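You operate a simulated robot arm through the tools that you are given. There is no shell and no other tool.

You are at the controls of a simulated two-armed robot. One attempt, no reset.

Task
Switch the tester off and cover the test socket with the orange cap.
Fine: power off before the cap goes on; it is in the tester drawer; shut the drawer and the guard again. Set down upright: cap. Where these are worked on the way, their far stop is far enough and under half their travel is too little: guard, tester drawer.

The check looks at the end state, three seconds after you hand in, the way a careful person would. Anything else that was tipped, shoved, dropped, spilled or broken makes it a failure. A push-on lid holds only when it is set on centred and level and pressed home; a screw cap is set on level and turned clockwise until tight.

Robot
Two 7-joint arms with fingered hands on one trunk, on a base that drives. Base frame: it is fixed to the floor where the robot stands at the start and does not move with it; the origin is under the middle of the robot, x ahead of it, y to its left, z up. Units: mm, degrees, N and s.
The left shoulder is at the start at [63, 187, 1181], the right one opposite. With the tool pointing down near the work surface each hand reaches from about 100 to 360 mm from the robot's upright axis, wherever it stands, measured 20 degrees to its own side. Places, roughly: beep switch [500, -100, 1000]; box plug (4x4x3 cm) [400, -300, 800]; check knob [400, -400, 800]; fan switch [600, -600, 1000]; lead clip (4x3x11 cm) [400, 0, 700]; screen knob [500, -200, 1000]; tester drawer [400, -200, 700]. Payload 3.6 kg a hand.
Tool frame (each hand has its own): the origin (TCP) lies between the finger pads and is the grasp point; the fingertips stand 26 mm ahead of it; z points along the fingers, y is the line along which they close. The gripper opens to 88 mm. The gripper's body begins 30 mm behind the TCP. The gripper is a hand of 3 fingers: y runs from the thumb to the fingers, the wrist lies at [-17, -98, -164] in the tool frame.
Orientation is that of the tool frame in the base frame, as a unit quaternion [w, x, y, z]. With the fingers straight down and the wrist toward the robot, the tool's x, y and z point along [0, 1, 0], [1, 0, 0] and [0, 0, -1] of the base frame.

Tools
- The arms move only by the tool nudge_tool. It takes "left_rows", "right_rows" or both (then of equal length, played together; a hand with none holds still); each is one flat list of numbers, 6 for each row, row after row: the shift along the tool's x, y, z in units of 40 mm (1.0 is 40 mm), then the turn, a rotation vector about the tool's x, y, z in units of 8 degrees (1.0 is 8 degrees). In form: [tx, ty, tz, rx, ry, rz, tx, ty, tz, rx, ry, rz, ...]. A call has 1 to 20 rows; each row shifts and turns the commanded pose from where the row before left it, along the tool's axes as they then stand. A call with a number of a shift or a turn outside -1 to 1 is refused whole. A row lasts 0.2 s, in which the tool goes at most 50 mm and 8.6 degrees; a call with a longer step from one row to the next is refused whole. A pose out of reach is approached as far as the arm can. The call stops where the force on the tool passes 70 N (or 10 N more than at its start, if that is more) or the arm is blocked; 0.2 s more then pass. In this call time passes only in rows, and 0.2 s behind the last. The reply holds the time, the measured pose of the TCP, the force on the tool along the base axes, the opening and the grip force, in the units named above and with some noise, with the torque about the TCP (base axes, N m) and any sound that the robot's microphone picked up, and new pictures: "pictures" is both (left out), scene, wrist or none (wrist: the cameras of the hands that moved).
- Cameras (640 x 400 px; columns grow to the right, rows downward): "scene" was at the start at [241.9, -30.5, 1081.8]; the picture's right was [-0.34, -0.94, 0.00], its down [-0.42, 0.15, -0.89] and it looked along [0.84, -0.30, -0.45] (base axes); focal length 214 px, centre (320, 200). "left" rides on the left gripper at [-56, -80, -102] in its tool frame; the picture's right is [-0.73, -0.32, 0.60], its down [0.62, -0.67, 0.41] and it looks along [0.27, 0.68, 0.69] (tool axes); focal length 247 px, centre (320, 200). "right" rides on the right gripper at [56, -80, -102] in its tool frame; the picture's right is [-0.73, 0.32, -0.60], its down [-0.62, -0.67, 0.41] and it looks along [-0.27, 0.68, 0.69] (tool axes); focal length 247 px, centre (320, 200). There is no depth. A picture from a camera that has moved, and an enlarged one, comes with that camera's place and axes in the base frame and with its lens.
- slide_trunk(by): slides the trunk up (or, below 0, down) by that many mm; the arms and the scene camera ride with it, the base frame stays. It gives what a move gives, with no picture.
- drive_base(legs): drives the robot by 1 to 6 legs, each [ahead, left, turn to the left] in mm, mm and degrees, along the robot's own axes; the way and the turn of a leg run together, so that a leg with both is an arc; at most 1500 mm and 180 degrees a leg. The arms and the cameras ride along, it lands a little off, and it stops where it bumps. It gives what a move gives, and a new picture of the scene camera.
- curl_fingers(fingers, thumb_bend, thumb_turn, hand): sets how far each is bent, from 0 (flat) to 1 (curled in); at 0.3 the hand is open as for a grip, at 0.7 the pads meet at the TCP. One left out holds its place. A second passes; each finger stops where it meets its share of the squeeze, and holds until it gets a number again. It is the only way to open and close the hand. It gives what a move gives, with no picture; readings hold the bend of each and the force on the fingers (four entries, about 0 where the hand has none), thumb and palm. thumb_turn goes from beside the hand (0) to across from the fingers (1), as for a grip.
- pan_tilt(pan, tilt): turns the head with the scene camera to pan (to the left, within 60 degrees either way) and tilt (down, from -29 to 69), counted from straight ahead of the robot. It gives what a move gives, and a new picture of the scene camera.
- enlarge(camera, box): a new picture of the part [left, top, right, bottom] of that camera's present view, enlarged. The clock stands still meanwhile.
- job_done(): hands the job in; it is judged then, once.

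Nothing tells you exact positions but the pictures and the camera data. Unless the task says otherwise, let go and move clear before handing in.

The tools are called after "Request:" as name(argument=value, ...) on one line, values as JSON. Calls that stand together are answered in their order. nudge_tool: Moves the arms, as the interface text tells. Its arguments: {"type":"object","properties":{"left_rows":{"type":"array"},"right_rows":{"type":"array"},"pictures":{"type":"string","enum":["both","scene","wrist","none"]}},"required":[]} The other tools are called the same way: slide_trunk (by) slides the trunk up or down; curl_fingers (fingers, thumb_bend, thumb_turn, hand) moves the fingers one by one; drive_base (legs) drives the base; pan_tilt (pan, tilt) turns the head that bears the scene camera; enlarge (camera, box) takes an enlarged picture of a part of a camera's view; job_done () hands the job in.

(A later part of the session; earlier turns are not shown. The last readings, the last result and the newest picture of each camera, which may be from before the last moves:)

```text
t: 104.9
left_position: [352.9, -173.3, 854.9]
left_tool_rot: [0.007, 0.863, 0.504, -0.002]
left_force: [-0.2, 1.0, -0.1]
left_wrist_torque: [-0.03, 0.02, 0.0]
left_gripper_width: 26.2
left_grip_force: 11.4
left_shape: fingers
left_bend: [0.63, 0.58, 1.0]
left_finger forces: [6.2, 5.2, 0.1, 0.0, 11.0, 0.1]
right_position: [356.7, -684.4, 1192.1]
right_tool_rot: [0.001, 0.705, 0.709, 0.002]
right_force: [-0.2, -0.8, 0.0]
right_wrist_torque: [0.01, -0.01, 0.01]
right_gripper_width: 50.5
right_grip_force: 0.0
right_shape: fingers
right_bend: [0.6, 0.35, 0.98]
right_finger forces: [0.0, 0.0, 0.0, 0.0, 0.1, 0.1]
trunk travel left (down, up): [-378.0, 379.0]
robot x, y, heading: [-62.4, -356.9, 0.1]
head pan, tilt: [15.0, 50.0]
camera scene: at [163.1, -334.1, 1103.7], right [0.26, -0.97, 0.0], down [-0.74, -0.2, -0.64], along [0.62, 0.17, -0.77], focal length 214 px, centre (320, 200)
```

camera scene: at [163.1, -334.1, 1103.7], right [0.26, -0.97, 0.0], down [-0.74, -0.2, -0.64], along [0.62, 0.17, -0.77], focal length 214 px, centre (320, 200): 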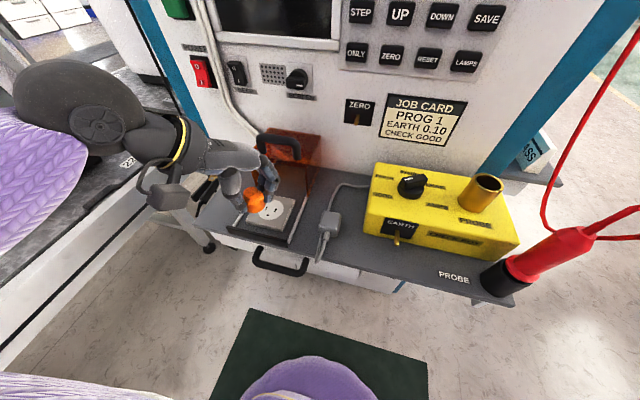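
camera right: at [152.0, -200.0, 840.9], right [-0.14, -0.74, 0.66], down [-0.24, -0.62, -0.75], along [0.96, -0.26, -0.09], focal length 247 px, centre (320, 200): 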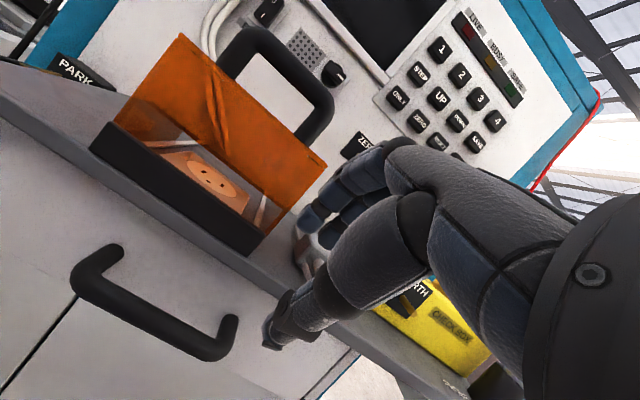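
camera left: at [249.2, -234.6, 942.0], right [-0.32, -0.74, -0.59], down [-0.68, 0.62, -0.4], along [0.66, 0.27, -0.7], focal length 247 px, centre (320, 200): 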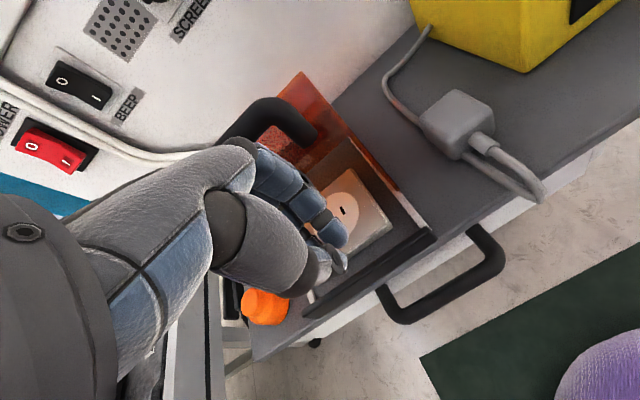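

I'm aligned in y. I'll move 30 mm forward over the socket, trim the tiny tilt, come down to about 20 mm above it, and check the alignment.

Request:
nudge_tool(left_rows=[0.19, 0.33, 0, 0.08, 0.06, 0.08, 0.18, 0.32, 0.25, 0, 0, 0, 0, 0, 0.4, 0, 0, 0], pictures="none")

Request:
enlarge(camera="left", box=[240, 150, 440, 290])

Request:
enlarge(camera="scene", box=[210, 130, 330, 220])

```text
t: 105.7
left_position: [381.6, -174.0, 828.6]
left_tool_rot: [0.0, 0.866, 0.499, -0.001]
left_force: [-0.5, -0.5, -0.9]
left_wrist_torque: [0.0, 0.01, 0.0]
left_gripper_width: 26.3
left_grip_force: 11.3
left_shape: fingers
left_bend: [0.63, 0.58, 1.0]
left_finger forces: [6.2, 5.2, 0.0, 0.0, 11.2, 0.1]
right_position: [356.6, -683.0, 1190.9]
right_tool_rot: [0.002, 0.704, 0.71, 0.003]
right_force: [0.5, 0.0, -0.7]
right_wrist_torque: [0.02, 0.01, -0.01]
right_gripper_width: 50.6
right_grip_force: 0.2
right_shape: fingers
right_bend: [0.6, 0.35, 0.98]
right_finger forces: [0.1, 0.0, 0.0, 0.0, 0.0, 0.1]
trunk travel left (down, up): [-378.0, 379.0]
robot x, y, heading: [-63.1, -353.9, 0.3]
head pan, tilt: [15.0, 50.0]
```

```text
2.86 times, centred on (340, 220) of left
camera zoom: at [283.6, -183.0, 930.1], right [-0.64, -0.48, -0.6], down [-0.26, 0.87, -0.41], along [0.72, -0.11, -0.69], focal length 706 px, centre (263, 143)
```

zoom: 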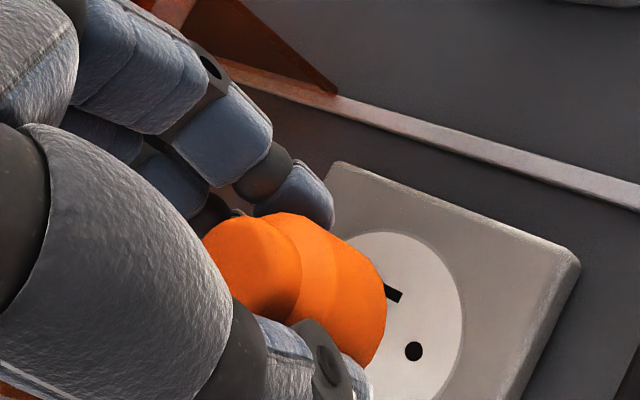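

```text
4.44 times, centred on (270, 175) of scene
camera zoom: at [163.0, -334.3, 1103.7], right [0.26, -0.97, 0.0], down [-0.74, -0.2, -0.64], along [0.62, 0.17, -0.77], focal length 953 px, centre (542, 311)
```

zoom: 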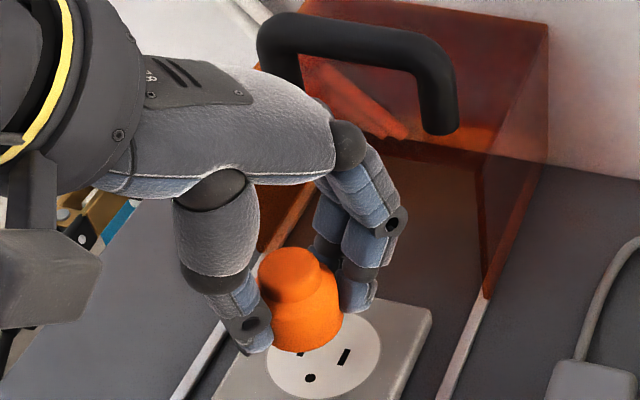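

The cap hangs about 20 mm above the socket. Before lowering I'll zoom in harder on both views to check that it is centred.

Request:
enlarge(camera="scene", box=[245, 160, 315, 205])

Request:
enlarge(camera="left", box=[290, 210, 410, 290])

Request:
enlarge(camera="right", box=[0, 0, 640, 400])

```text
8.89 times, centred on (280, 182) of scene
camera zoom: at [163.0, -334.3, 1103.7], right [0.26, -0.97, 0.0], down [-0.74, -0.2, -0.64], along [0.62, 0.17, -0.77], focal length 1906 px, centre (676, 356)
```

zoom: 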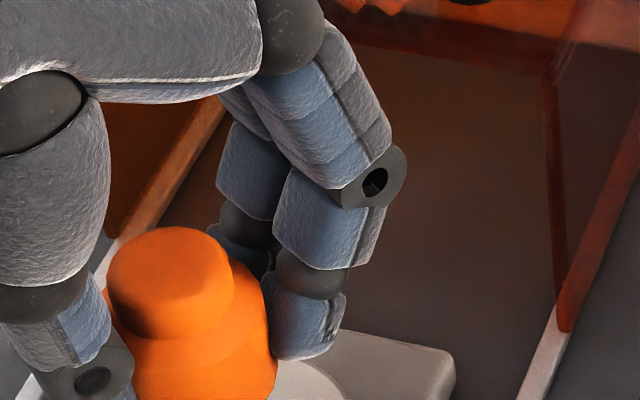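

```text
5.00 times, centred on (350, 250) of left
camera zoom: at [283.6, -183.0, 930.1], right [-0.64, -0.48, -0.6], down [-0.26, 0.87, -0.41], along [0.72, -0.11, -0.69], focal length 1235 px, centre (170, -50)
```

zoom: 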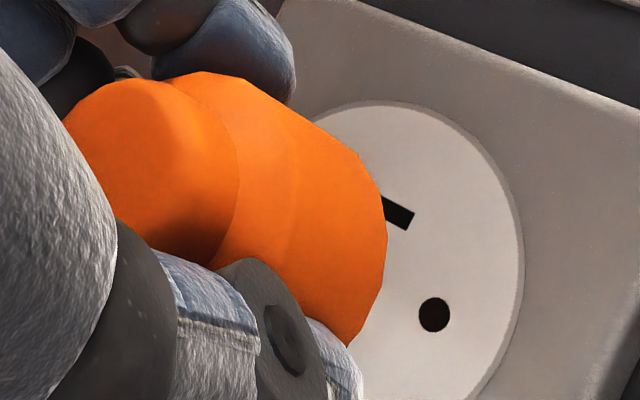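

```text
1.00 times, centred on (320, 200) of right (not enlarged: the box is as wide or as high as the picture)
camera zoom: at [274.7, -629.7, 1292.7], right [0.32, -0.73, 0.6], down [-0.66, -0.63, -0.42], along [0.68, -0.26, -0.68], focal length 247 px, centre (320, 200)
```

zoom: 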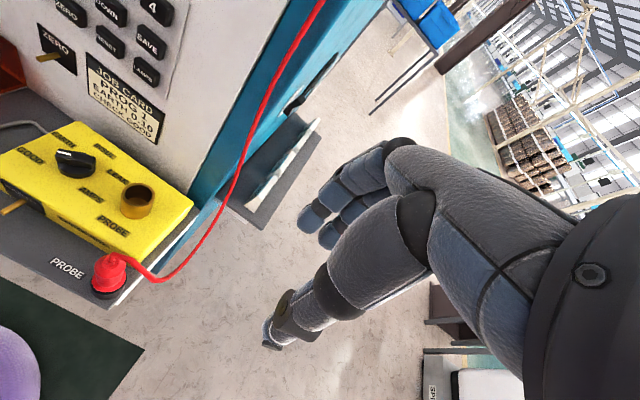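

The two views together put the cap about 3 mm left of the socket centre. I'll correct that and lower to about 8 mm above, then check again.

Request:
nudge_tool(left_rows=[-0.055, 0.046, 0.15, 0, 0, 0, 0, 0, 0.15, 0, 0, 0], pictures="none")

Request:
enlarge(camera="scene", box=[235, 165, 315, 215])

Request:
enlarge(camera="left", box=[290, 200, 410, 280])

```text
t: 106.3
left_position: [381.5, -177.8, 816.5]
left_tool_rot: [0.0, 0.866, 0.5, -0.002]
left_force: [-0.2, 0.2, 0.3]
left_wrist_torque: [0.02, 0.03, -0.01]
left_gripper_width: 26.1
left_grip_force: 10.8
left_shape: fingers
left_bend: [0.63, 0.58, 1.0]
left_finger forces: [6.3, 5.2, 0.1, 0.0, 11.0, 0.0]
right_position: [355.3, -682.7, 1190.4]
right_tool_rot: [0.002, 0.704, 0.71, 0.003]
right_force: [-0.2, 0.1, 0.8]
right_wrist_torque: [-0.05, 0.0, -0.04]
right_gripper_width: 50.4
right_grip_force: 0.1
right_shape: fingers
right_bend: [0.6, 0.35, 0.98]
right_finger forces: [0.1, 0.0, 0.0, 0.0, 0.0, 0.0]
trunk travel left (down, up): [-378.0, 379.0]
robot x, y, heading: [-61.5, -354.4, 0.1]
head pan, tilt: [15.0, 50.0]
```

```text
8.00 times, centred on (275, 190) of scene
camera zoom: at [163.1, -334.3, 1103.7], right [0.26, -0.97, 0.0], down [-0.74, -0.2, -0.64], along [0.62, 0.17, -0.77], focal length 1716 px, centre (680, 280)
```

zoom: 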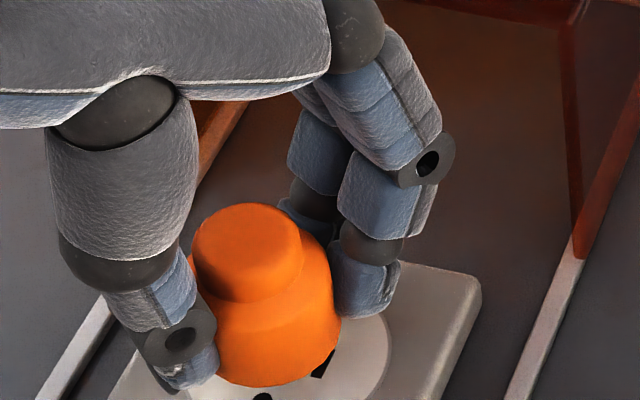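

```text
5.00 times, centred on (350, 240) of left
camera zoom: at [284.0, -185.7, 917.9], right [-0.64, -0.48, -0.6], down [-0.26, 0.87, -0.41], along [0.72, -0.11, -0.69], focal length 1235 px, centre (170, 0)
```

zoom: 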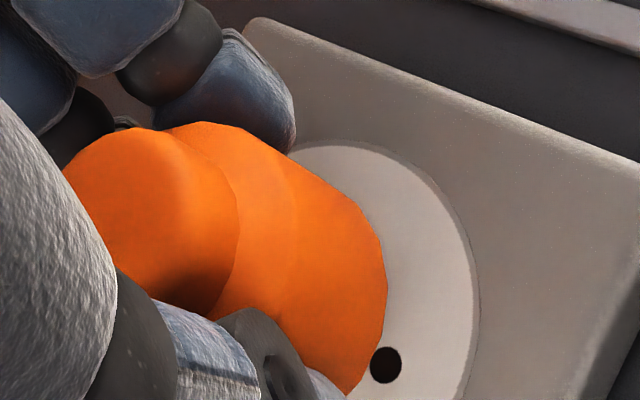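

The cap is now 8 mm above the socket, offset by about +2 mm in x and +1 mm in y. I'll correct that and lower until it touches.

Request:
nudge_tool(left_rows=[-0.051, -0.028, 0.08, 0, 0, 0, 0, 0, 0.05, 0, 0, 0], pictures="none")

Request:
enlarge(camera="scene", box=[235, 165, 315, 215])

Request:
enlarge(camera="left", box=[290, 200, 410, 280])

```text
t: 106.9
left_position: [380.1, -178.5, 811.1]
left_tool_rot: [-0.001, 0.866, 0.5, -0.001]
left_force: [-0.4, 0.5, -0.7]
left_wrist_torque: [-0.02, -0.01, 0.03]
left_gripper_width: 26.2
left_grip_force: 11.2
left_shape: fingers
left_bend: [0.63, 0.58, 1.0]
left_finger forces: [6.3, 5.1, 0.1, 0.0, 10.9, 0.0]
right_position: [357.6, -683.6, 1191.2]
right_tool_rot: [0.001, 0.704, 0.71, 0.002]
right_force: [-0.4, 0.1, 0.1]
right_wrist_torque: [0.03, 0.03, -0.02]
right_gripper_width: 50.6
right_grip_force: 0.1
right_shape: fingers
right_bend: [0.6, 0.35, 0.98]
right_finger forces: [0.0, 0.0, 0.0, 0.1, 0.0, 0.1]
trunk travel left (down, up): [-378.0, 379.0]
robot x, y, heading: [-59.3, -355.4, 0.1]
head pan, tilt: [15.0, 50.0]
```

```text
8.00 times, centred on (275, 190) of scene
camera zoom: at [163.1, -334.3, 1103.7], right [0.26, -0.97, 0.0], down [-0.74, -0.2, -0.64], along [0.62, 0.17, -0.77], focal length 1716 px, centre (680, 280)
```

zoom: 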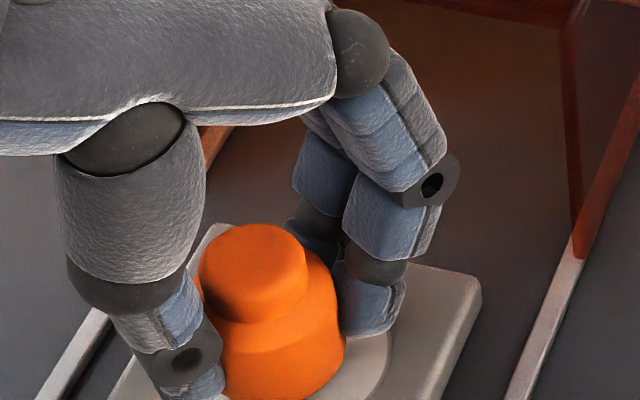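

```text
5.00 times, centred on (350, 240) of left
camera zoom: at [282.4, -186.7, 912.8], right [-0.64, -0.48, -0.6], down [-0.26, 0.87, -0.41], along [0.72, -0.11, -0.69], focal length 1235 px, centre (170, 0)
```

zoom: 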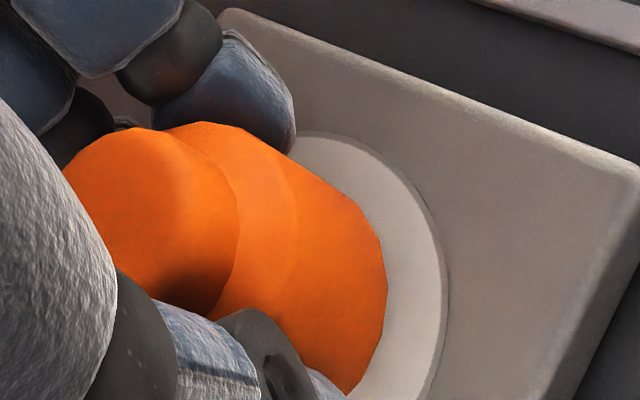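

The gap is about 5 mm. Both views now say the cap is about 2 mm short in x, so I'll correct that and lower gently to contact.

Request:
nudge_tool(left_rows=[0.02, 0.046, 0.05, 0, 0, 0, 0, 0, 0.05, 0, 0, 0], pictures="none")

Request:
enlarge(camera="scene", box=[235, 165, 315, 215])

Request:
enlarge(camera="left", box=[290, 200, 410, 280])

```text
t: 107.5
left_position: [382.6, -178.3, 808.5]
left_tool_rot: [0.001, 0.866, 0.5, -0.001]
left_force: [-0.7, -1.0, -0.6]
left_wrist_torque: [0.0, 0.0, 0.04]
left_gripper_width: 26.0
left_grip_force: 11.1
left_shape: fingers
left_bend: [0.63, 0.58, 1.0]
left_finger forces: [6.3, 5.3, 0.1, 0.0, 10.9, 0.0]
right_position: [356.5, -683.8, 1191.2]
right_tool_rot: [0.001, 0.705, 0.709, 0.002]
right_force: [0.3, -0.9, 0.3]
right_wrist_torque: [0.04, 0.03, 0.01]
right_gripper_width: 50.5
right_grip_force: 0.2
right_shape: fingers
right_bend: [0.6, 0.35, 0.98]
right_finger forces: [0.0, 0.0, 0.0, 0.1, 0.0, 0.0]
trunk travel left (down, up): [-378.0, 379.0]
robot x, y, heading: [-61.6, -354.6, 0.1]
head pan, tilt: [15.0, 50.0]
```

```text
8.00 times, centred on (275, 190) of scene
camera zoom: at [163.0, -334.3, 1103.7], right [0.26, -0.97, 0.0], down [-0.74, -0.2, -0.64], along [0.62, 0.17, -0.77], focal length 1716 px, centre (680, 280)
```

zoom: 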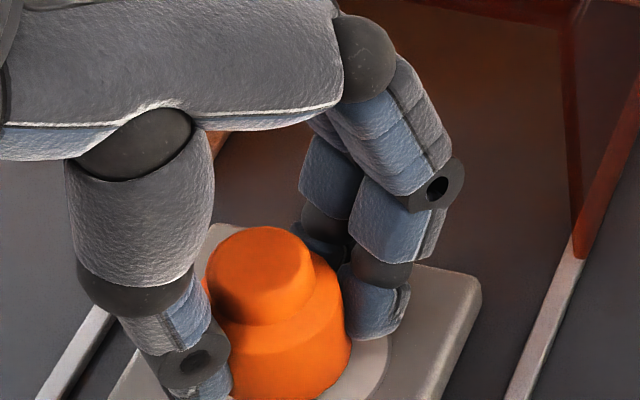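

```text
5.00 times, centred on (350, 240) of left
camera zoom: at [284.5, -186.8, 909.4], right [-0.64, -0.48, -0.6], down [-0.26, 0.87, -0.41], along [0.72, -0.11, -0.69], focal length 1235 px, centre (170, 0)
```

zoom: 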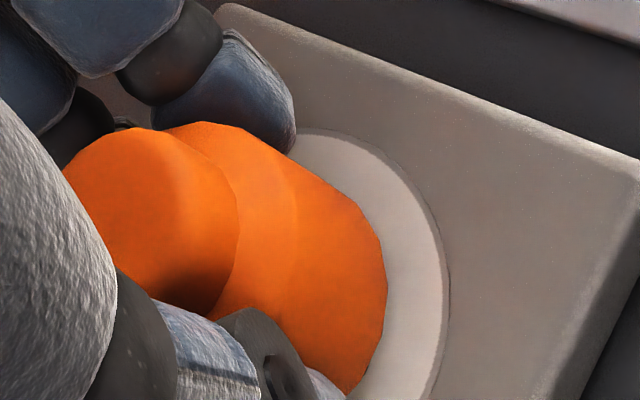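

The ring around the cap is nearly even. I'll make a last 1.5 mm trim and lower to contact.

Request:
nudge_tool(left_rows=[0, 0.042, 0.03, 0, 0, 0, 0, 0, 0.05, 0, 0, 0, 0, 0, 0.04, 0, 0, 0], pictures="none")

Request:
enlarge(camera="scene", box=[235, 165, 315, 215])

Request:
enlarge(camera="left", box=[290, 200, 410, 280])

```text
t: 108.3
left_position: [383.9, -179.0, 803.0]
left_tool_rot: [0.0, 0.867, 0.499, -0.002]
left_force: [0.2, -0.4, 0.3]
left_wrist_torque: [0.03, 0.01, -0.01]
left_gripper_width: 26.3
left_grip_force: 11.2
left_shape: fingers
left_bend: [0.63, 0.58, 1.0]
left_finger forces: [6.4, 5.1, 0.0, 0.0, 11.0, 0.1]
right_position: [354.2, -682.9, 1191.6]
right_tool_rot: [0.001, 0.705, 0.709, 0.002]
right_force: [0.5, 0.4, 0.7]
right_wrist_torque: [0.04, 0.01, 0.0]
right_gripper_width: 50.5
right_grip_force: 0.1
right_shape: fingers
right_bend: [0.6, 0.35, 0.98]
right_finger forces: [0.0, 0.0, 0.1, 0.0, 0.0, 0.0]
trunk travel left (down, up): [-378.0, 379.0]
robot x, y, heading: [-60.0, -356.0, 0.0]
head pan, tilt: [15.0, 50.0]
```

```text
8.00 times, centred on (275, 190) of scene
camera zoom: at [163.0, -334.3, 1103.7], right [0.26, -0.97, 0.0], down [-0.74, -0.2, -0.64], along [0.62, 0.17, -0.77], focal length 1716 px, centre (680, 280)
```

zoom: 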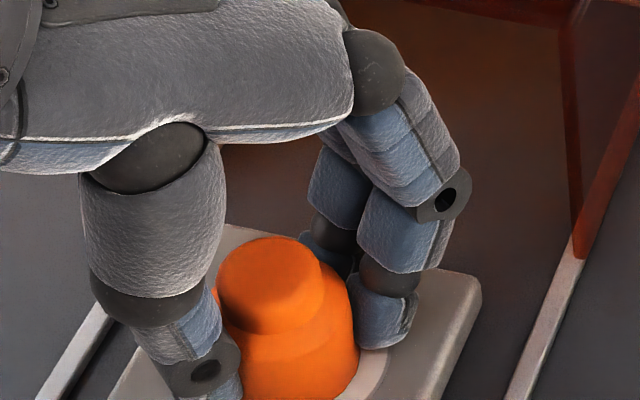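

```text
5.00 times, centred on (350, 240) of left
camera zoom: at [285.9, -187.6, 904.6], right [-0.64, -0.48, -0.6], down [-0.26, 0.87, -0.41], along [0.72, -0.11, -0.69], focal length 1235 px, centre (170, 0)
```

zoom: 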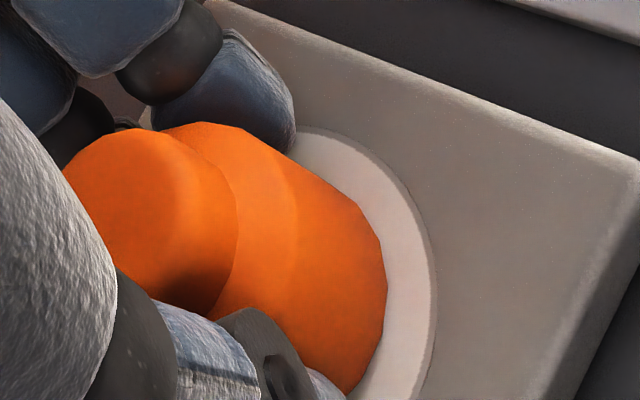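

No contact yet at z=803. I'll look at the lower part of the cap and socket.

Request:
enlarge(camera="scene", box=[235, 180, 315, 230])

Request:
enlarge(camera="left", box=[310, 220, 430, 300])

```text
8.00 times, centred on (275, 205) of scene
camera zoom: at [163.0, -334.3, 1103.7], right [0.26, -0.97, 0.0], down [-0.74, -0.2, -0.64], along [0.62, 0.17, -0.77], focal length 1716 px, centre (680, 160)
```

zoom: 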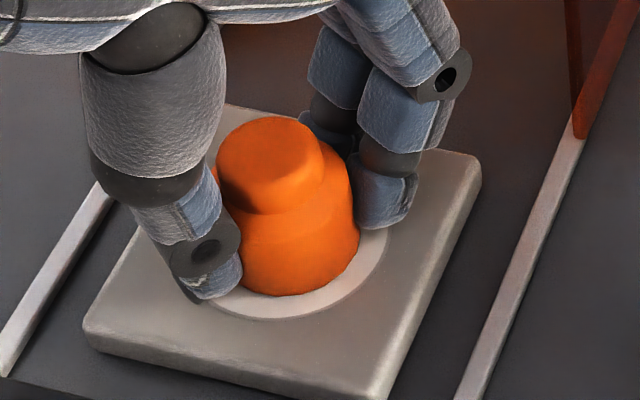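

```text
5.00 times, centred on (370, 260) of left
camera zoom: at [285.9, -187.6, 904.6], right [-0.64, -0.48, -0.6], down [-0.26, 0.87, -0.41], along [0.72, -0.11, -0.69], focal length 1235 px, centre (70, -100)
```

zoom: 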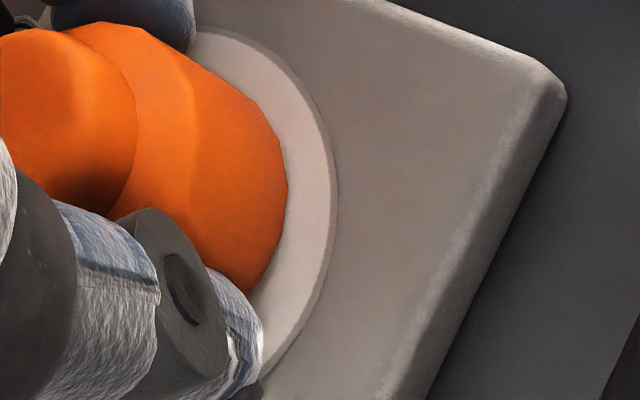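

The white ring now looks even all round (about 7 mm at the right and front). I'll trim about 1 mm and lower the last bit to contact.

Request:
nudge_tool(left_rows=[0.03, 0.013, 0, 0, 0, 0, 0, 0, 0.04, 0, 0, 0, 0, 0, 0.04, 0, 0, 0], pictures="none")

Request:
enlarge(camera="scene", box=[235, 180, 315, 230])

```text
t: 109.1
left_position: [385.1, -178.8, 801.6]
left_tool_rot: [0.003, 0.866, 0.5, 0.0]
left_force: [-1.2, -1.0, 11.0]
left_wrist_torque: [0.02, 0.07, 0.0]
left_gripper_width: 26.1
left_grip_force: 12.5
left_shape: fingers
left_bend: [0.63, 0.58, 1.0]
left_finger forces: [7.2, 4.4, 0.0, 0.0, 12.9, 0.0]
right_position: [355.0, -684.9, 1191.3]
right_tool_rot: [0.002, 0.704, 0.71, 0.002]
right_force: [0.2, -0.1, 0.9]
right_wrist_torque: [0.01, 0.0, 0.0]
right_gripper_width: 50.3
right_grip_force: 0.1
right_shape: fingers
right_bend: [0.6, 0.35, 0.98]
right_finger forces: [0.0, 0.0, 0.0, 0.1, 0.0, 0.1]
trunk travel left (down, up): [-378.0, 379.0]
robot x, y, heading: [-59.3, -355.1, 0.2]
head pan, tilt: [15.0, 50.0]
```

```text
8.00 times, centred on (275, 205) of scene
camera zoom: at [162.1, -334.7, 1104.1], right [0.26, -0.97, 0.0], down [-0.74, -0.2, -0.64], along [0.62, 0.17, -0.77], focal length 1716 px, centre (680, 160)
```

zoom: 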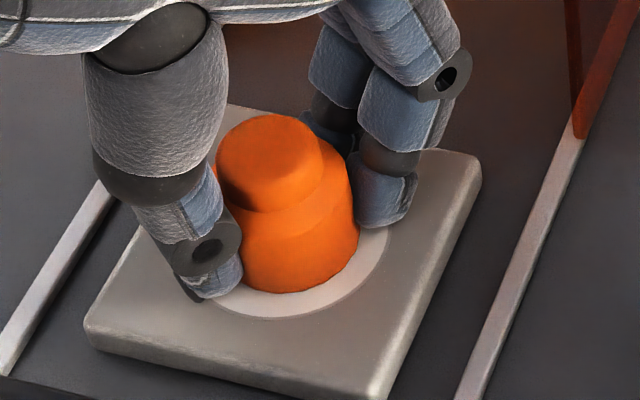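

The cap is down on the socket (11 N of contact) and looks centred. I'll release it gently, just wide enough, and rise straight up.

Request:
curl_fingers(hand="left", fingers=0.55, thumb_bend=0.5)

Request:
nudge_tool(left_rows=[0, 0, -0.2, 0, 0, 0, 0, 0, -0.3, 0, 0, 0], pictures="none")

Request:
curl_fingers(hand="left", fingers=0.45, thumb_bend=0.42)

Request:
nudge_tool(left_rows=[0, 0, -0.5, 0, 0, 0, 0, 0, -0.5, 0, 0, 0], pictures="none")

Request:
enlarge(camera="scene", box=[235, 180, 315, 230])

Request:
enlarge(camera="left", box=[290, 190, 450, 310])

```text
t: 110.1
left_position: [383.3, -178.6, 800.6]
left_tool_rot: [0.001, 0.866, 0.5, 0.0]
left_force: [-2.8, 2.4, 11.1]
left_wrist_torque: [-0.03, -0.11, -0.02]
left_gripper_width: 34.5
left_grip_force: 5.9
left_shape: fingers
left_bend: [0.58, 0.5, 1.0]
left_finger forces: [5.0, 6.6, 0.0, 0.0, 0.0, 0.0]
right_position: [354.6, -685.3, 1191.6]
right_tool_rot: [0.001, 0.705, 0.71, 0.003]
right_force: [-0.1, 0.5, 0.5]
right_wrist_torque: [0.0, -0.03, -0.03]
right_gripper_width: 50.6
right_grip_force: 0.0
right_shape: fingers
right_bend: [0.6, 0.35, 0.98]
right_finger forces: [0.0, 0.0, 0.1, 0.1, 0.1, 0.1]
trunk travel left (down, up): [-378.0, 379.0]
robot x, y, heading: [-59.3, -353.4, 0.0]
head pan, tilt: [15.0, 50.0]
```

```text
t: 110.7
left_position: [384.4, -178.2, 820.1]
left_tool_rot: [0.0, 0.866, 0.501, -0.003]
left_force: [-0.4, 0.5, -0.1]
left_wrist_torque: [0.0, 0.0, 0.01]
left_gripper_width: 39.2
left_grip_force: 0.1
left_shape: fingers
left_bend: [0.55, 0.5, 1.0]
left_finger forces: [0.0, 0.0, 0.0, 0.0, 0.0, 0.1]
right_position: [356.1, -684.4, 1191.3]
right_tool_rot: [0.002, 0.705, 0.709, 0.003]
right_force: [-0.6, 0.1, 0.0]
right_wrist_torque: [0.01, -0.01, 0.02]
right_gripper_width: 50.6
right_grip_force: 0.1
right_shape: fingers
right_bend: [0.6, 0.35, 0.98]
right_finger forces: [0.1, 0.0, 0.0, 0.0, 0.1, 0.0]
trunk travel left (down, up): [-378.0, 379.0]
robot x, y, heading: [-58.8, -355.7, -0.1]
head pan, tilt: [15.0, 50.0]
```

```text
t: 111.7
left_position: [383.6, -178.1, 819.6]
left_tool_rot: [0.001, 0.866, 0.5, -0.001]
left_force: [0.3, 0.5, 0.5]
left_wrist_torque: [-0.01, -0.01, 0.05]
left_gripper_width: 58.9
left_grip_force: 0.0
left_shape: fingers
left_bend: [0.45, 0.42, 0.99]
left_finger forces: [0.0, 0.1, 0.0, 0.1, 0.0, 0.0]
right_position: [356.9, -683.7, 1191.7]
right_tool_rot: [0.002, 0.705, 0.709, 0.003]
right_force: [-1.1, -0.1, 0.7]
right_wrist_torque: [0.01, -0.04, -0.01]
right_gripper_width: 50.5
right_grip_force: 0.2
right_shape: fingers
right_bend: [0.6, 0.35, 0.98]
right_finger forces: [0.1, 0.0, 0.1, 0.0, 0.0, 0.0]
trunk travel left (down, up): [-378.0, 379.0]
robot x, y, heading: [-60.6, -352.2, 0.1]
head pan, tilt: [15.0, 50.0]
```

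```text
t: 112.3
left_position: [383.4, -178.1, 860.2]
left_tool_rot: [0.001, 0.866, 0.5, 0.0]
left_force: [-0.4, -0.1, 0.2]
left_wrist_torque: [-0.01, 0.01, 0.01]
left_gripper_width: 58.8
left_grip_force: 0.1
left_shape: fingers
left_bend: [0.45, 0.42, 0.99]
left_finger forces: [0.0, 0.1, 0.1, 0.0, 0.0, 0.0]
right_position: [355.6, -684.0, 1191.4]
right_tool_rot: [0.002, 0.705, 0.71, 0.003]
right_force: [0.3, 0.1, 0.1]
right_wrist_torque: [0.0, -0.03, 0.01]
right_gripper_width: 50.8
right_grip_force: 0.1
right_shape: fingers
right_bend: [0.6, 0.35, 0.98]
right_finger forces: [0.0, 0.0, 0.0, 0.0, 0.1, 0.0]
trunk travel left (down, up): [-378.0, 379.0]
robot x, y, heading: [-55.9, -355.5, 0.2]
head pan, tilt: [15.0, 50.0]
```

```text
8.00 times, centred on (275, 205) of scene
camera zoom: at [163.0, -334.3, 1103.7], right [0.26, -0.97, 0.0], down [-0.74, -0.2, -0.64], along [0.62, 0.17, -0.77], focal length 1716 px, centre (680, 160)
```

zoom: 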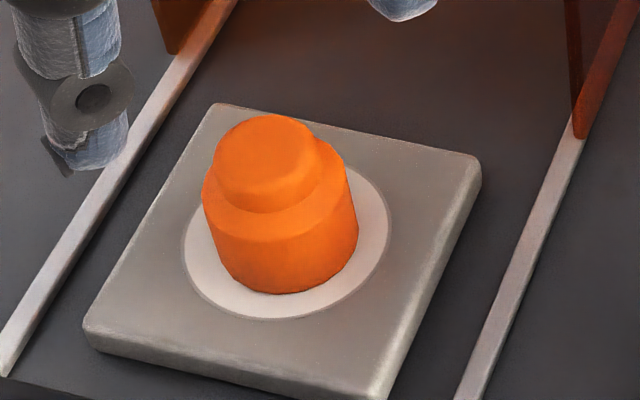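

```text
3.33 times, centred on (370, 250) of left
camera zoom: at [286.6, -186.1, 962.3], right [-0.64, -0.48, -0.6], down [-0.26, 0.87, -0.41], along [0.72, -0.11, -0.69], focal length 823 px, centre (153, 33)
```

zoom: 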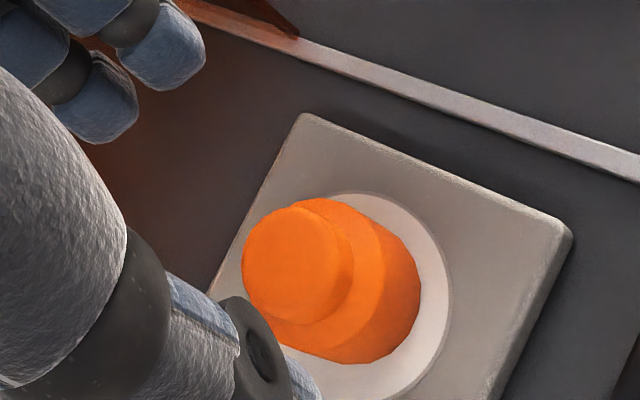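

The cap sits centred in the white ring, upright and level. Now I'll close the fingers to a pinch and press straight down on its top to push it home.

Request:
curl_fingers(hand="left", fingers=0.72, thumb_bend=0.7)

Request:
nudge_tool(left_rows=[0.01, -0.06, 0.3, 0, 0, 0, 0, 0, 0.3, 0, 0, 0], pictures="none")

Request:
enlarge(camera="scene", box=[235, 165, 315, 215])

Request:
enlarge(camera="left", box=[260, 190, 420, 310])

```text
t: 113.3
left_position: [384.1, -178.4, 860.4]
left_tool_rot: [-0.001, 0.866, 0.501, -0.001]
left_force: [0.2, 1.3, 0.2]
left_wrist_torque: [-0.03, 0.0, -0.01]
left_gripper_width: 1.1
left_grip_force: 0.0
left_shape: fingers
left_bend: [0.72, 0.7, 1.0]
left_finger forces: [0.0, 0.1, 0.0, 0.1, 0.0, 0.0]
right_position: [356.3, -684.0, 1191.0]
right_tool_rot: [0.002, 0.705, 0.709, 0.003]
right_force: [0.8, 0.2, -0.3]
right_wrist_torque: [-0.01, -0.01, 0.02]
right_gripper_width: 50.6
right_grip_force: 0.1
right_shape: fingers
right_bend: [0.6, 0.35, 0.98]
right_finger forces: [0.0, 0.0, 0.1, 0.0, 0.1, 0.0]
trunk travel left (down, up): [-378.0, 379.0]
robot x, y, heading: [-58.8, -357.2, 0.2]
head pan, tilt: [15.0, 50.0]
```

```text
t: 113.9
left_position: [382.4, -176.9, 835.2]
left_tool_rot: [0.0, 0.866, 0.501, -0.001]
left_force: [-0.4, 0.4, 0.1]
left_wrist_torque: [0.0, -0.01, 0.0]
left_gripper_width: 1.0
left_grip_force: 0.1
left_shape: fingers
left_bend: [0.72, 0.7, 1.0]
left_finger forces: [0.0, 0.0, 0.0, 0.0, 0.0, 0.0]
right_position: [355.0, -684.6, 1190.7]
right_tool_rot: [0.001, 0.704, 0.71, 0.003]
right_force: [0.0, -0.5, 0.1]
right_wrist_torque: [-0.01, -0.01, 0.0]
right_gripper_width: 50.7
right_grip_force: 0.0
right_shape: fingers
right_bend: [0.6, 0.35, 0.98]
right_finger forces: [0.0, 0.0, 0.1, 0.1, 0.0, 0.1]
trunk travel left (down, up): [-378.0, 379.0]
robot x, y, heading: [-57.8, -355.3, 0.3]
head pan, tilt: [15.0, 50.0]
```

```text
8.00 times, centred on (275, 190) of scene
camera zoom: at [163.1, -334.4, 1103.7], right [0.26, -0.97, 0.0], down [-0.74, -0.2, -0.64], along [0.62, 0.17, -0.77], focal length 1716 px, centre (680, 280)
```

zoom: 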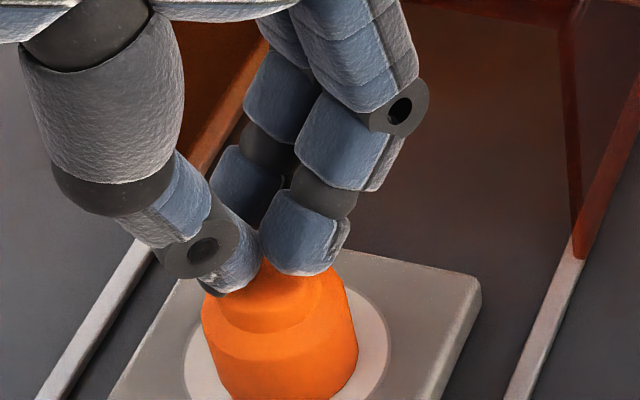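

```text
3.33 times, centred on (340, 250) of left
camera zoom: at [285.0, -185.0, 937.0], right [-0.64, -0.48, -0.6], down [-0.26, 0.87, -0.41], along [0.72, -0.11, -0.69], focal length 823 px, centre (253, 33)
```

zoom: 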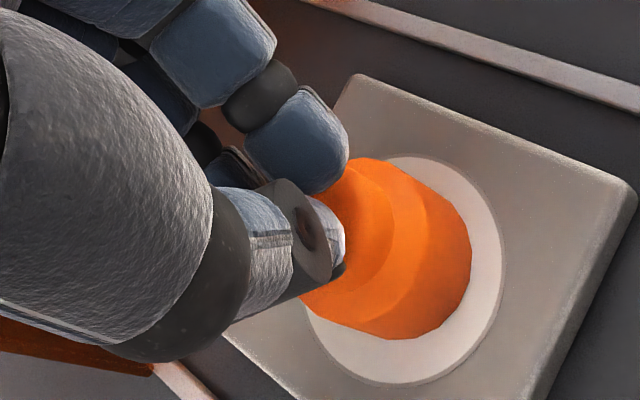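

The pinch is right above the knob's centre. I'll press straight down.

Request:
nudge_tool(left_rows=[0, 0, 0.15, 0, 0, 0, 0, 0, 0.1, 0, 0, 0, 0, 0, 0.06, 0, 0, 0, 0, 0, 0.06, 0, 0, 0], pictures="none")

```text
t: 115.1
left_position: [389.6, -179.2, 835.4]
left_tool_rot: [0.016, 0.866, 0.499, 0.01]
left_force: [-8.1, 2.4, 30.2]
left_wrist_torque: [0.21, 0.76, -0.02]
left_gripper_width: 6.4
left_grip_force: 14.6
left_shape: fingers
left_bend: [0.72, 0.68, 1.0]
left_finger forces: [0.0, 0.1, 0.0, 0.0, 30.1, 0.0]
right_position: [355.1, -684.6, 1192.0]
right_tool_rot: [0.001, 0.704, 0.71, 0.003]
right_force: [0.4, 0.1, 0.3]
right_wrist_torque: [0.03, 0.0, -0.03]
right_gripper_width: 50.4
right_grip_force: 0.0
right_shape: fingers
right_bend: [0.6, 0.35, 0.98]
right_finger forces: [0.0, 0.0, 0.0, 0.0, 0.1, 0.0]
trunk travel left (down, up): [-378.0, 379.0]
robot x, y, heading: [-60.8, -356.2, 0.5]
head pan, tilt: [15.0, 50.0]
stopped in row 4 (left hand): the force on the tool passed its limit at 71 N (the readings are from after the stop); the commanded pose is now the measured one
```

The thumb touched first and the force peaked at 71 N. I'll raise off and inspect the cap.

Request:
nudge_tool(left_rows=[0, 0, -0.3, 0, 0, 0, 0, 0, -0.5, 0, 0, 0], pictures="none")

Request:
enlarge(camera="scene", box=[235, 180, 315, 230])

Request:
enlarge(camera="left", box=[260, 190, 420, 310])

```text
t: 115.7
left_position: [385.3, -178.9, 861.4]
left_tool_rot: [0.01, 0.866, 0.5, 0.006]
left_force: [-0.9, 0.0, 0.0]
left_wrist_torque: [0.0, 0.0, -0.02]
left_gripper_width: 1.1
left_grip_force: 0.0
left_shape: fingers
left_bend: [0.72, 0.7, 1.0]
left_finger forces: [0.1, 0.0, 0.0, 0.1, 0.1, 0.1]
right_position: [356.6, -684.1, 1190.5]
right_tool_rot: [0.001, 0.704, 0.71, 0.003]
right_force: [0.2, 1.1, -0.6]
right_wrist_torque: [0.02, -0.01, 0.01]
right_gripper_width: 50.4
right_grip_force: 0.1
right_shape: fingers
right_bend: [0.6, 0.35, 0.98]
right_finger forces: [0.0, 0.0, 0.1, 0.1, 0.1, 0.1]
trunk travel left (down, up): [-378.0, 379.0]
robot x, y, heading: [-61.1, -350.8, -0.0]
head pan, tilt: [15.0, 50.0]
```

```text
8.00 times, centred on (275, 205) of scene
camera zoom: at [162.4, -334.4, 1103.7], right [0.26, -0.97, 0.0], down [-0.74, -0.2, -0.64], along [0.62, 0.17, -0.77], focal length 1716 px, centre (680, 160)
```

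zoom: 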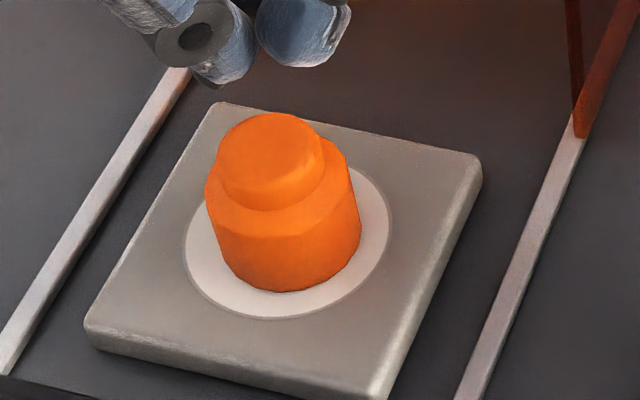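

```text
3.33 times, centred on (340, 250) of left
camera zoom: at [285.9, -186.5, 960.9], right [-0.63, -0.48, -0.61], down [-0.25, 0.87, -0.43], along [0.73, -0.11, -0.67], focal length 823 px, centre (253, 33)
```

zoom: 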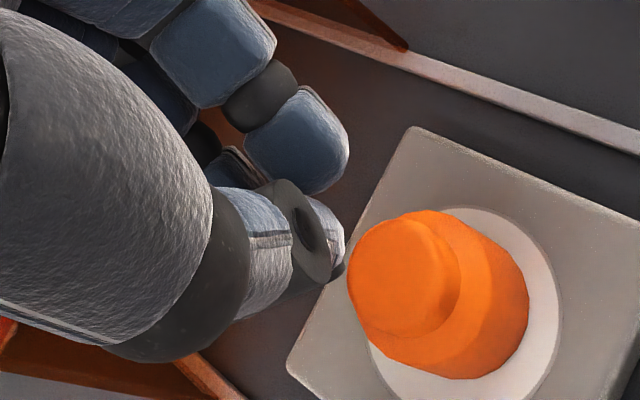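

The cap is still upright and centred within about 1 mm. To press it evenly I'll straddle its knob with thumb and fingers, so that three tips bear on its shoulder, and push down that way.

Request:
curl_fingers(hand="left", fingers=0.52, thumb_bend=0.47)

Request:
nudge_tool(left_rows=[0, 0, 0, 0.167, 0, 0, 0, 0, 0.5, 0, 0, 0, 0, 0, 0.25, 0, 0, 0], pictures="none")

Request:
enlarge(camera="scene", box=[235, 170, 315, 220])

Request:
enlarge(camera="left", box=[260, 190, 420, 310])

```text
t: 116.7
left_position: [387.7, -179.0, 861.1]
left_tool_rot: [0.01, 0.866, 0.5, 0.007]
left_force: [-0.2, 0.3, 0.0]
left_wrist_torque: [-0.01, -0.02, 0.03]
left_gripper_width: 45.8
left_grip_force: 0.0
left_shape: fingers
left_bend: [0.52, 0.47, 1.0]
left_finger forces: [0.0, 0.0, 0.1, 0.1, 0.0, 0.1]
right_position: [355.4, -684.1, 1191.0]
right_tool_rot: [0.001, 0.704, 0.71, 0.003]
right_force: [-0.7, -0.4, 0.1]
right_wrist_torque: [0.01, 0.01, 0.04]
right_gripper_width: 50.7
right_grip_force: 0.1
right_shape: fingers
right_bend: [0.6, 0.35, 0.98]
right_finger forces: [0.1, 0.0, 0.0, 0.1, 0.0, 0.0]
trunk travel left (down, up): [-378.0, 379.0]
robot x, y, heading: [-61.9, -354.8, 0.2]
head pan, tilt: [15.0, 50.0]
```

```text
t: 117.5
left_position: [386.5, -178.8, 833.2]
left_tool_rot: [-0.001, 0.867, 0.499, 0.001]
left_force: [-1.4, 1.1, 0.3]
left_wrist_torque: [-0.01, -0.03, 0.01]
left_gripper_width: 45.6
left_grip_force: 0.0
left_shape: fingers
left_bend: [0.52, 0.47, 1.0]
left_finger forces: [0.1, 0.9, 0.0, 0.0, 0.0, 0.0]
right_position: [355.9, -685.2, 1191.0]
right_tool_rot: [0.003, 0.705, 0.709, 0.004]
right_force: [0.1, 0.3, -0.8]
right_wrist_torque: [-0.01, -0.01, 0.03]
right_gripper_width: 50.7
right_grip_force: 0.0
right_shape: fingers
right_bend: [0.6, 0.35, 0.98]
right_finger forces: [0.0, 0.1, 0.0, 0.0, 0.1, 0.0]
trunk travel left (down, up): [-378.0, 379.0]
robot x, y, heading: [-60.7, -357.5, -0.1]
head pan, tilt: [15.0, 50.0]
```

```text
8.00 times, centred on (275, 195) of scene
camera zoom: at [162.8, -334.2, 1103.8], right [0.26, -0.96, 0.0], down [-0.74, -0.2, -0.64], along [0.62, 0.17, -0.77], focal length 1716 px, centre (680, 240)
```

zoom: 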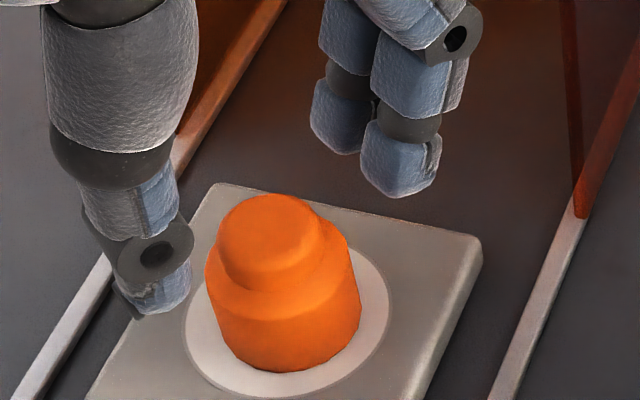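

```text
3.33 times, centred on (340, 250) of left
camera zoom: at [288.3, -187.5, 933.9], right [-0.64, -0.48, -0.6], down [-0.26, 0.87, -0.41], along [0.72, -0.11, -0.69], focal length 823 px, centre (253, 33)
```

zoom: 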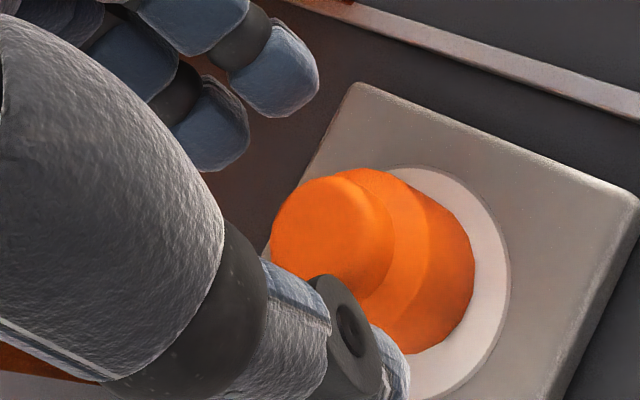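

The cap is level and centred. I'll re-grip its body lightly and push down with the even three-point grip, which also shows whether it is already seated. First I'll lower around it.

Request:
nudge_tool(left_rows=[-0.027, -0.027, 0.35, 0, 0, 0, 0, 0, 0.35, 0, 0, 0], pictures="none")

Request:
curl_fingers(hand="left", fingers=0.7, thumb_bend=0.7)

Request:
enlarge(camera="scene", box=[235, 180, 315, 230])

```text
t: 118.1
left_position: [384.9, -178.7, 804.3]
left_tool_rot: [0.0, 0.867, 0.499, 0.0]
left_force: [0.0, 0.0, 0.2]
left_wrist_torque: [0.03, 0.0, 0.03]
left_gripper_width: 45.8
left_grip_force: 0.1
left_shape: fingers
left_bend: [0.52, 0.47, 1.0]
left_finger forces: [0.1, 0.0, 0.0, 0.1, 0.0, 0.1]
right_position: [355.7, -684.2, 1191.8]
right_tool_rot: [0.001, 0.705, 0.71, 0.003]
right_force: [-0.4, 0.9, 0.1]
right_wrist_torque: [-0.01, 0.01, -0.01]
right_gripper_width: 50.5
right_grip_force: 0.1
right_shape: fingers
right_bend: [0.6, 0.35, 0.98]
right_finger forces: [0.0, 0.0, 0.0, 0.1, 0.0, 0.0]
trunk travel left (down, up): [-378.0, 379.0]
robot x, y, heading: [-61.1, -355.4, 0.4]
head pan, tilt: [15.0, 50.0]
```

```text
t: 119.1
left_position: [384.8, -179.6, 803.2]
left_tool_rot: [0.0, 0.866, 0.499, 0.001]
left_force: [-0.6, 0.8, -0.4]
left_wrist_torque: [0.0, -0.01, -0.02]
left_gripper_width: 26.2
left_grip_force: 11.0
left_shape: fingers
left_bend: [0.64, 0.58, 1.0]
left_finger forces: [5.7, 5.6, 0.1, 0.0, 11.2, 0.0]
right_position: [355.6, -683.0, 1190.9]
right_tool_rot: [0.002, 0.704, 0.71, 0.003]
right_force: [-0.4, 0.3, 0.6]
right_wrist_torque: [0.03, 0.01, 0.02]
right_gripper_width: 50.6
right_grip_force: 0.0
right_shape: fingers
right_bend: [0.6, 0.35, 0.98]
right_finger forces: [0.0, 0.1, 0.1, 0.0, 0.0, 0.0]
trunk travel left (down, up): [-378.0, 379.0]
robot x, y, heading: [-59.2, -355.4, 0.2]
head pan, tilt: [15.0, 50.0]
```

```text
8.00 times, centred on (275, 205) of scene
camera zoom: at [163.0, -334.2, 1103.7], right [0.26, -0.96, 0.0], down [-0.74, -0.2, -0.64], along [0.62, 0.17, -0.77], focal length 1716 px, centre (680, 160)
```

zoom: 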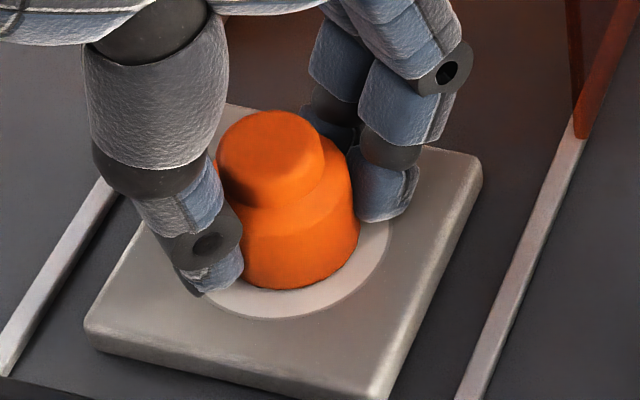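

The grip closed around the cap without shifting it. Now I'll press down evenly with it.

Request:
nudge_tool(left_rows=[0, 0, 0.05, 0, 0, 0, 0, 0, 0.05, 0, 0, 0, 0, 0, 0.05, 0, 0, 0], pictures="none")

Request:
enlarge(camera="scene", box=[235, 180, 315, 230])

```text
t: 119.9
left_position: [385.8, -180.3, 801.5]
left_tool_rot: [0.003, 0.867, 0.499, 0.003]
left_force: [-1.4, 0.7, 17.4]
left_wrist_torque: [0.11, 0.05, 0.01]
left_gripper_width: 26.1
left_grip_force: 12.9
left_shape: fingers
left_bend: [0.64, 0.58, 1.0]
left_finger forces: [6.0, 6.4, 0.0, 0.1, 13.3, 0.1]
right_position: [354.3, -684.3, 1192.2]
right_tool_rot: [0.002, 0.705, 0.709, 0.004]
right_force: [0.9, -0.2, -0.7]
right_wrist_torque: [0.02, 0.0, 0.01]
right_gripper_width: 50.5
right_grip_force: 0.0
right_shape: fingers
right_bend: [0.6, 0.35, 0.98]
right_finger forces: [0.0, 0.0, 0.0, 0.1, 0.0, 0.0]
trunk travel left (down, up): [-378.0, 379.0]
robot x, y, heading: [-59.2, -352.9, 0.1]
head pan, tilt: [15.0, 50.0]
```

```text
8.00 times, centred on (275, 205) of scene
camera zoom: at [161.8, -334.6, 1104.2], right [0.26, -0.96, 0.0], down [-0.74, -0.2, -0.64], along [0.62, 0.17, -0.77], focal length 1716 px, centre (680, 160)
```

zoom: 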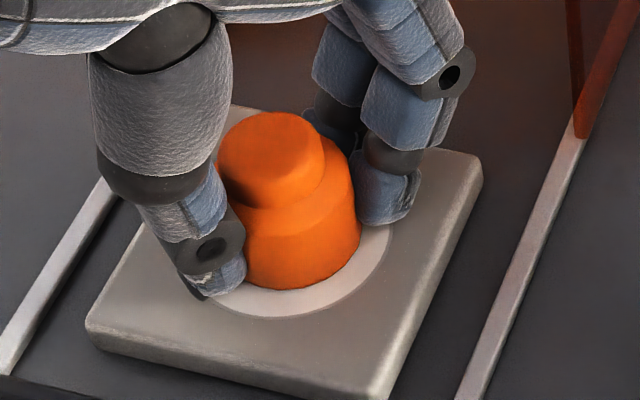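

It holds solid at 17 N. I'll press a bit harder.

Request:
nudge_tool(left_rows=[0, 0, 0.06, 0, 0, 0, 0, 0, 0.06, 0, 0, 0], pictures="none")

Request:
enlarge(camera="scene", box=[235, 180, 315, 230])

```text
t: 120.5
left_position: [385.7, -180.6, 800.0]
left_tool_rot: [0.006, 0.866, 0.499, 0.006]
left_force: [-0.5, 2.8, 39.1]
left_wrist_torque: [0.31, 0.49, 0.04]
left_gripper_width: 26.1
left_grip_force: 20.9
left_shape: fingers
left_bend: [0.64, 0.59, 1.0]
left_finger forces: [7.5, 7.6, 0.0, 0.0, 26.9, 0.1]
right_position: [353.1, -685.1, 1192.5]
right_tool_rot: [0.003, 0.705, 0.709, 0.004]
right_force: [0.4, 0.3, 0.3]
right_wrist_torque: [-0.03, -0.01, -0.02]
right_gripper_width: 50.6
right_grip_force: 0.0
right_shape: fingers
right_bend: [0.6, 0.35, 0.98]
right_finger forces: [0.0, 0.0, 0.1, 0.0, 0.1, 0.1]
trunk travel left (down, up): [-378.0, 379.0]
robot x, y, heading: [-61.9, -355.3, 0.5]
head pan, tilt: [15.0, 50.0]
```

```text
8.00 times, centred on (275, 205) of scene
camera zoom: at [160.5, -334.9, 1104.7], right [0.26, -0.96, 0.0], down [-0.74, -0.2, -0.64], along [0.62, 0.17, -0.76], focal length 1716 px, centre (680, 160)
```

zoom: 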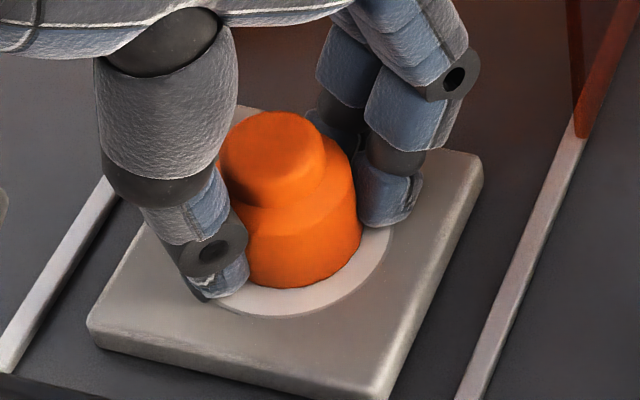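

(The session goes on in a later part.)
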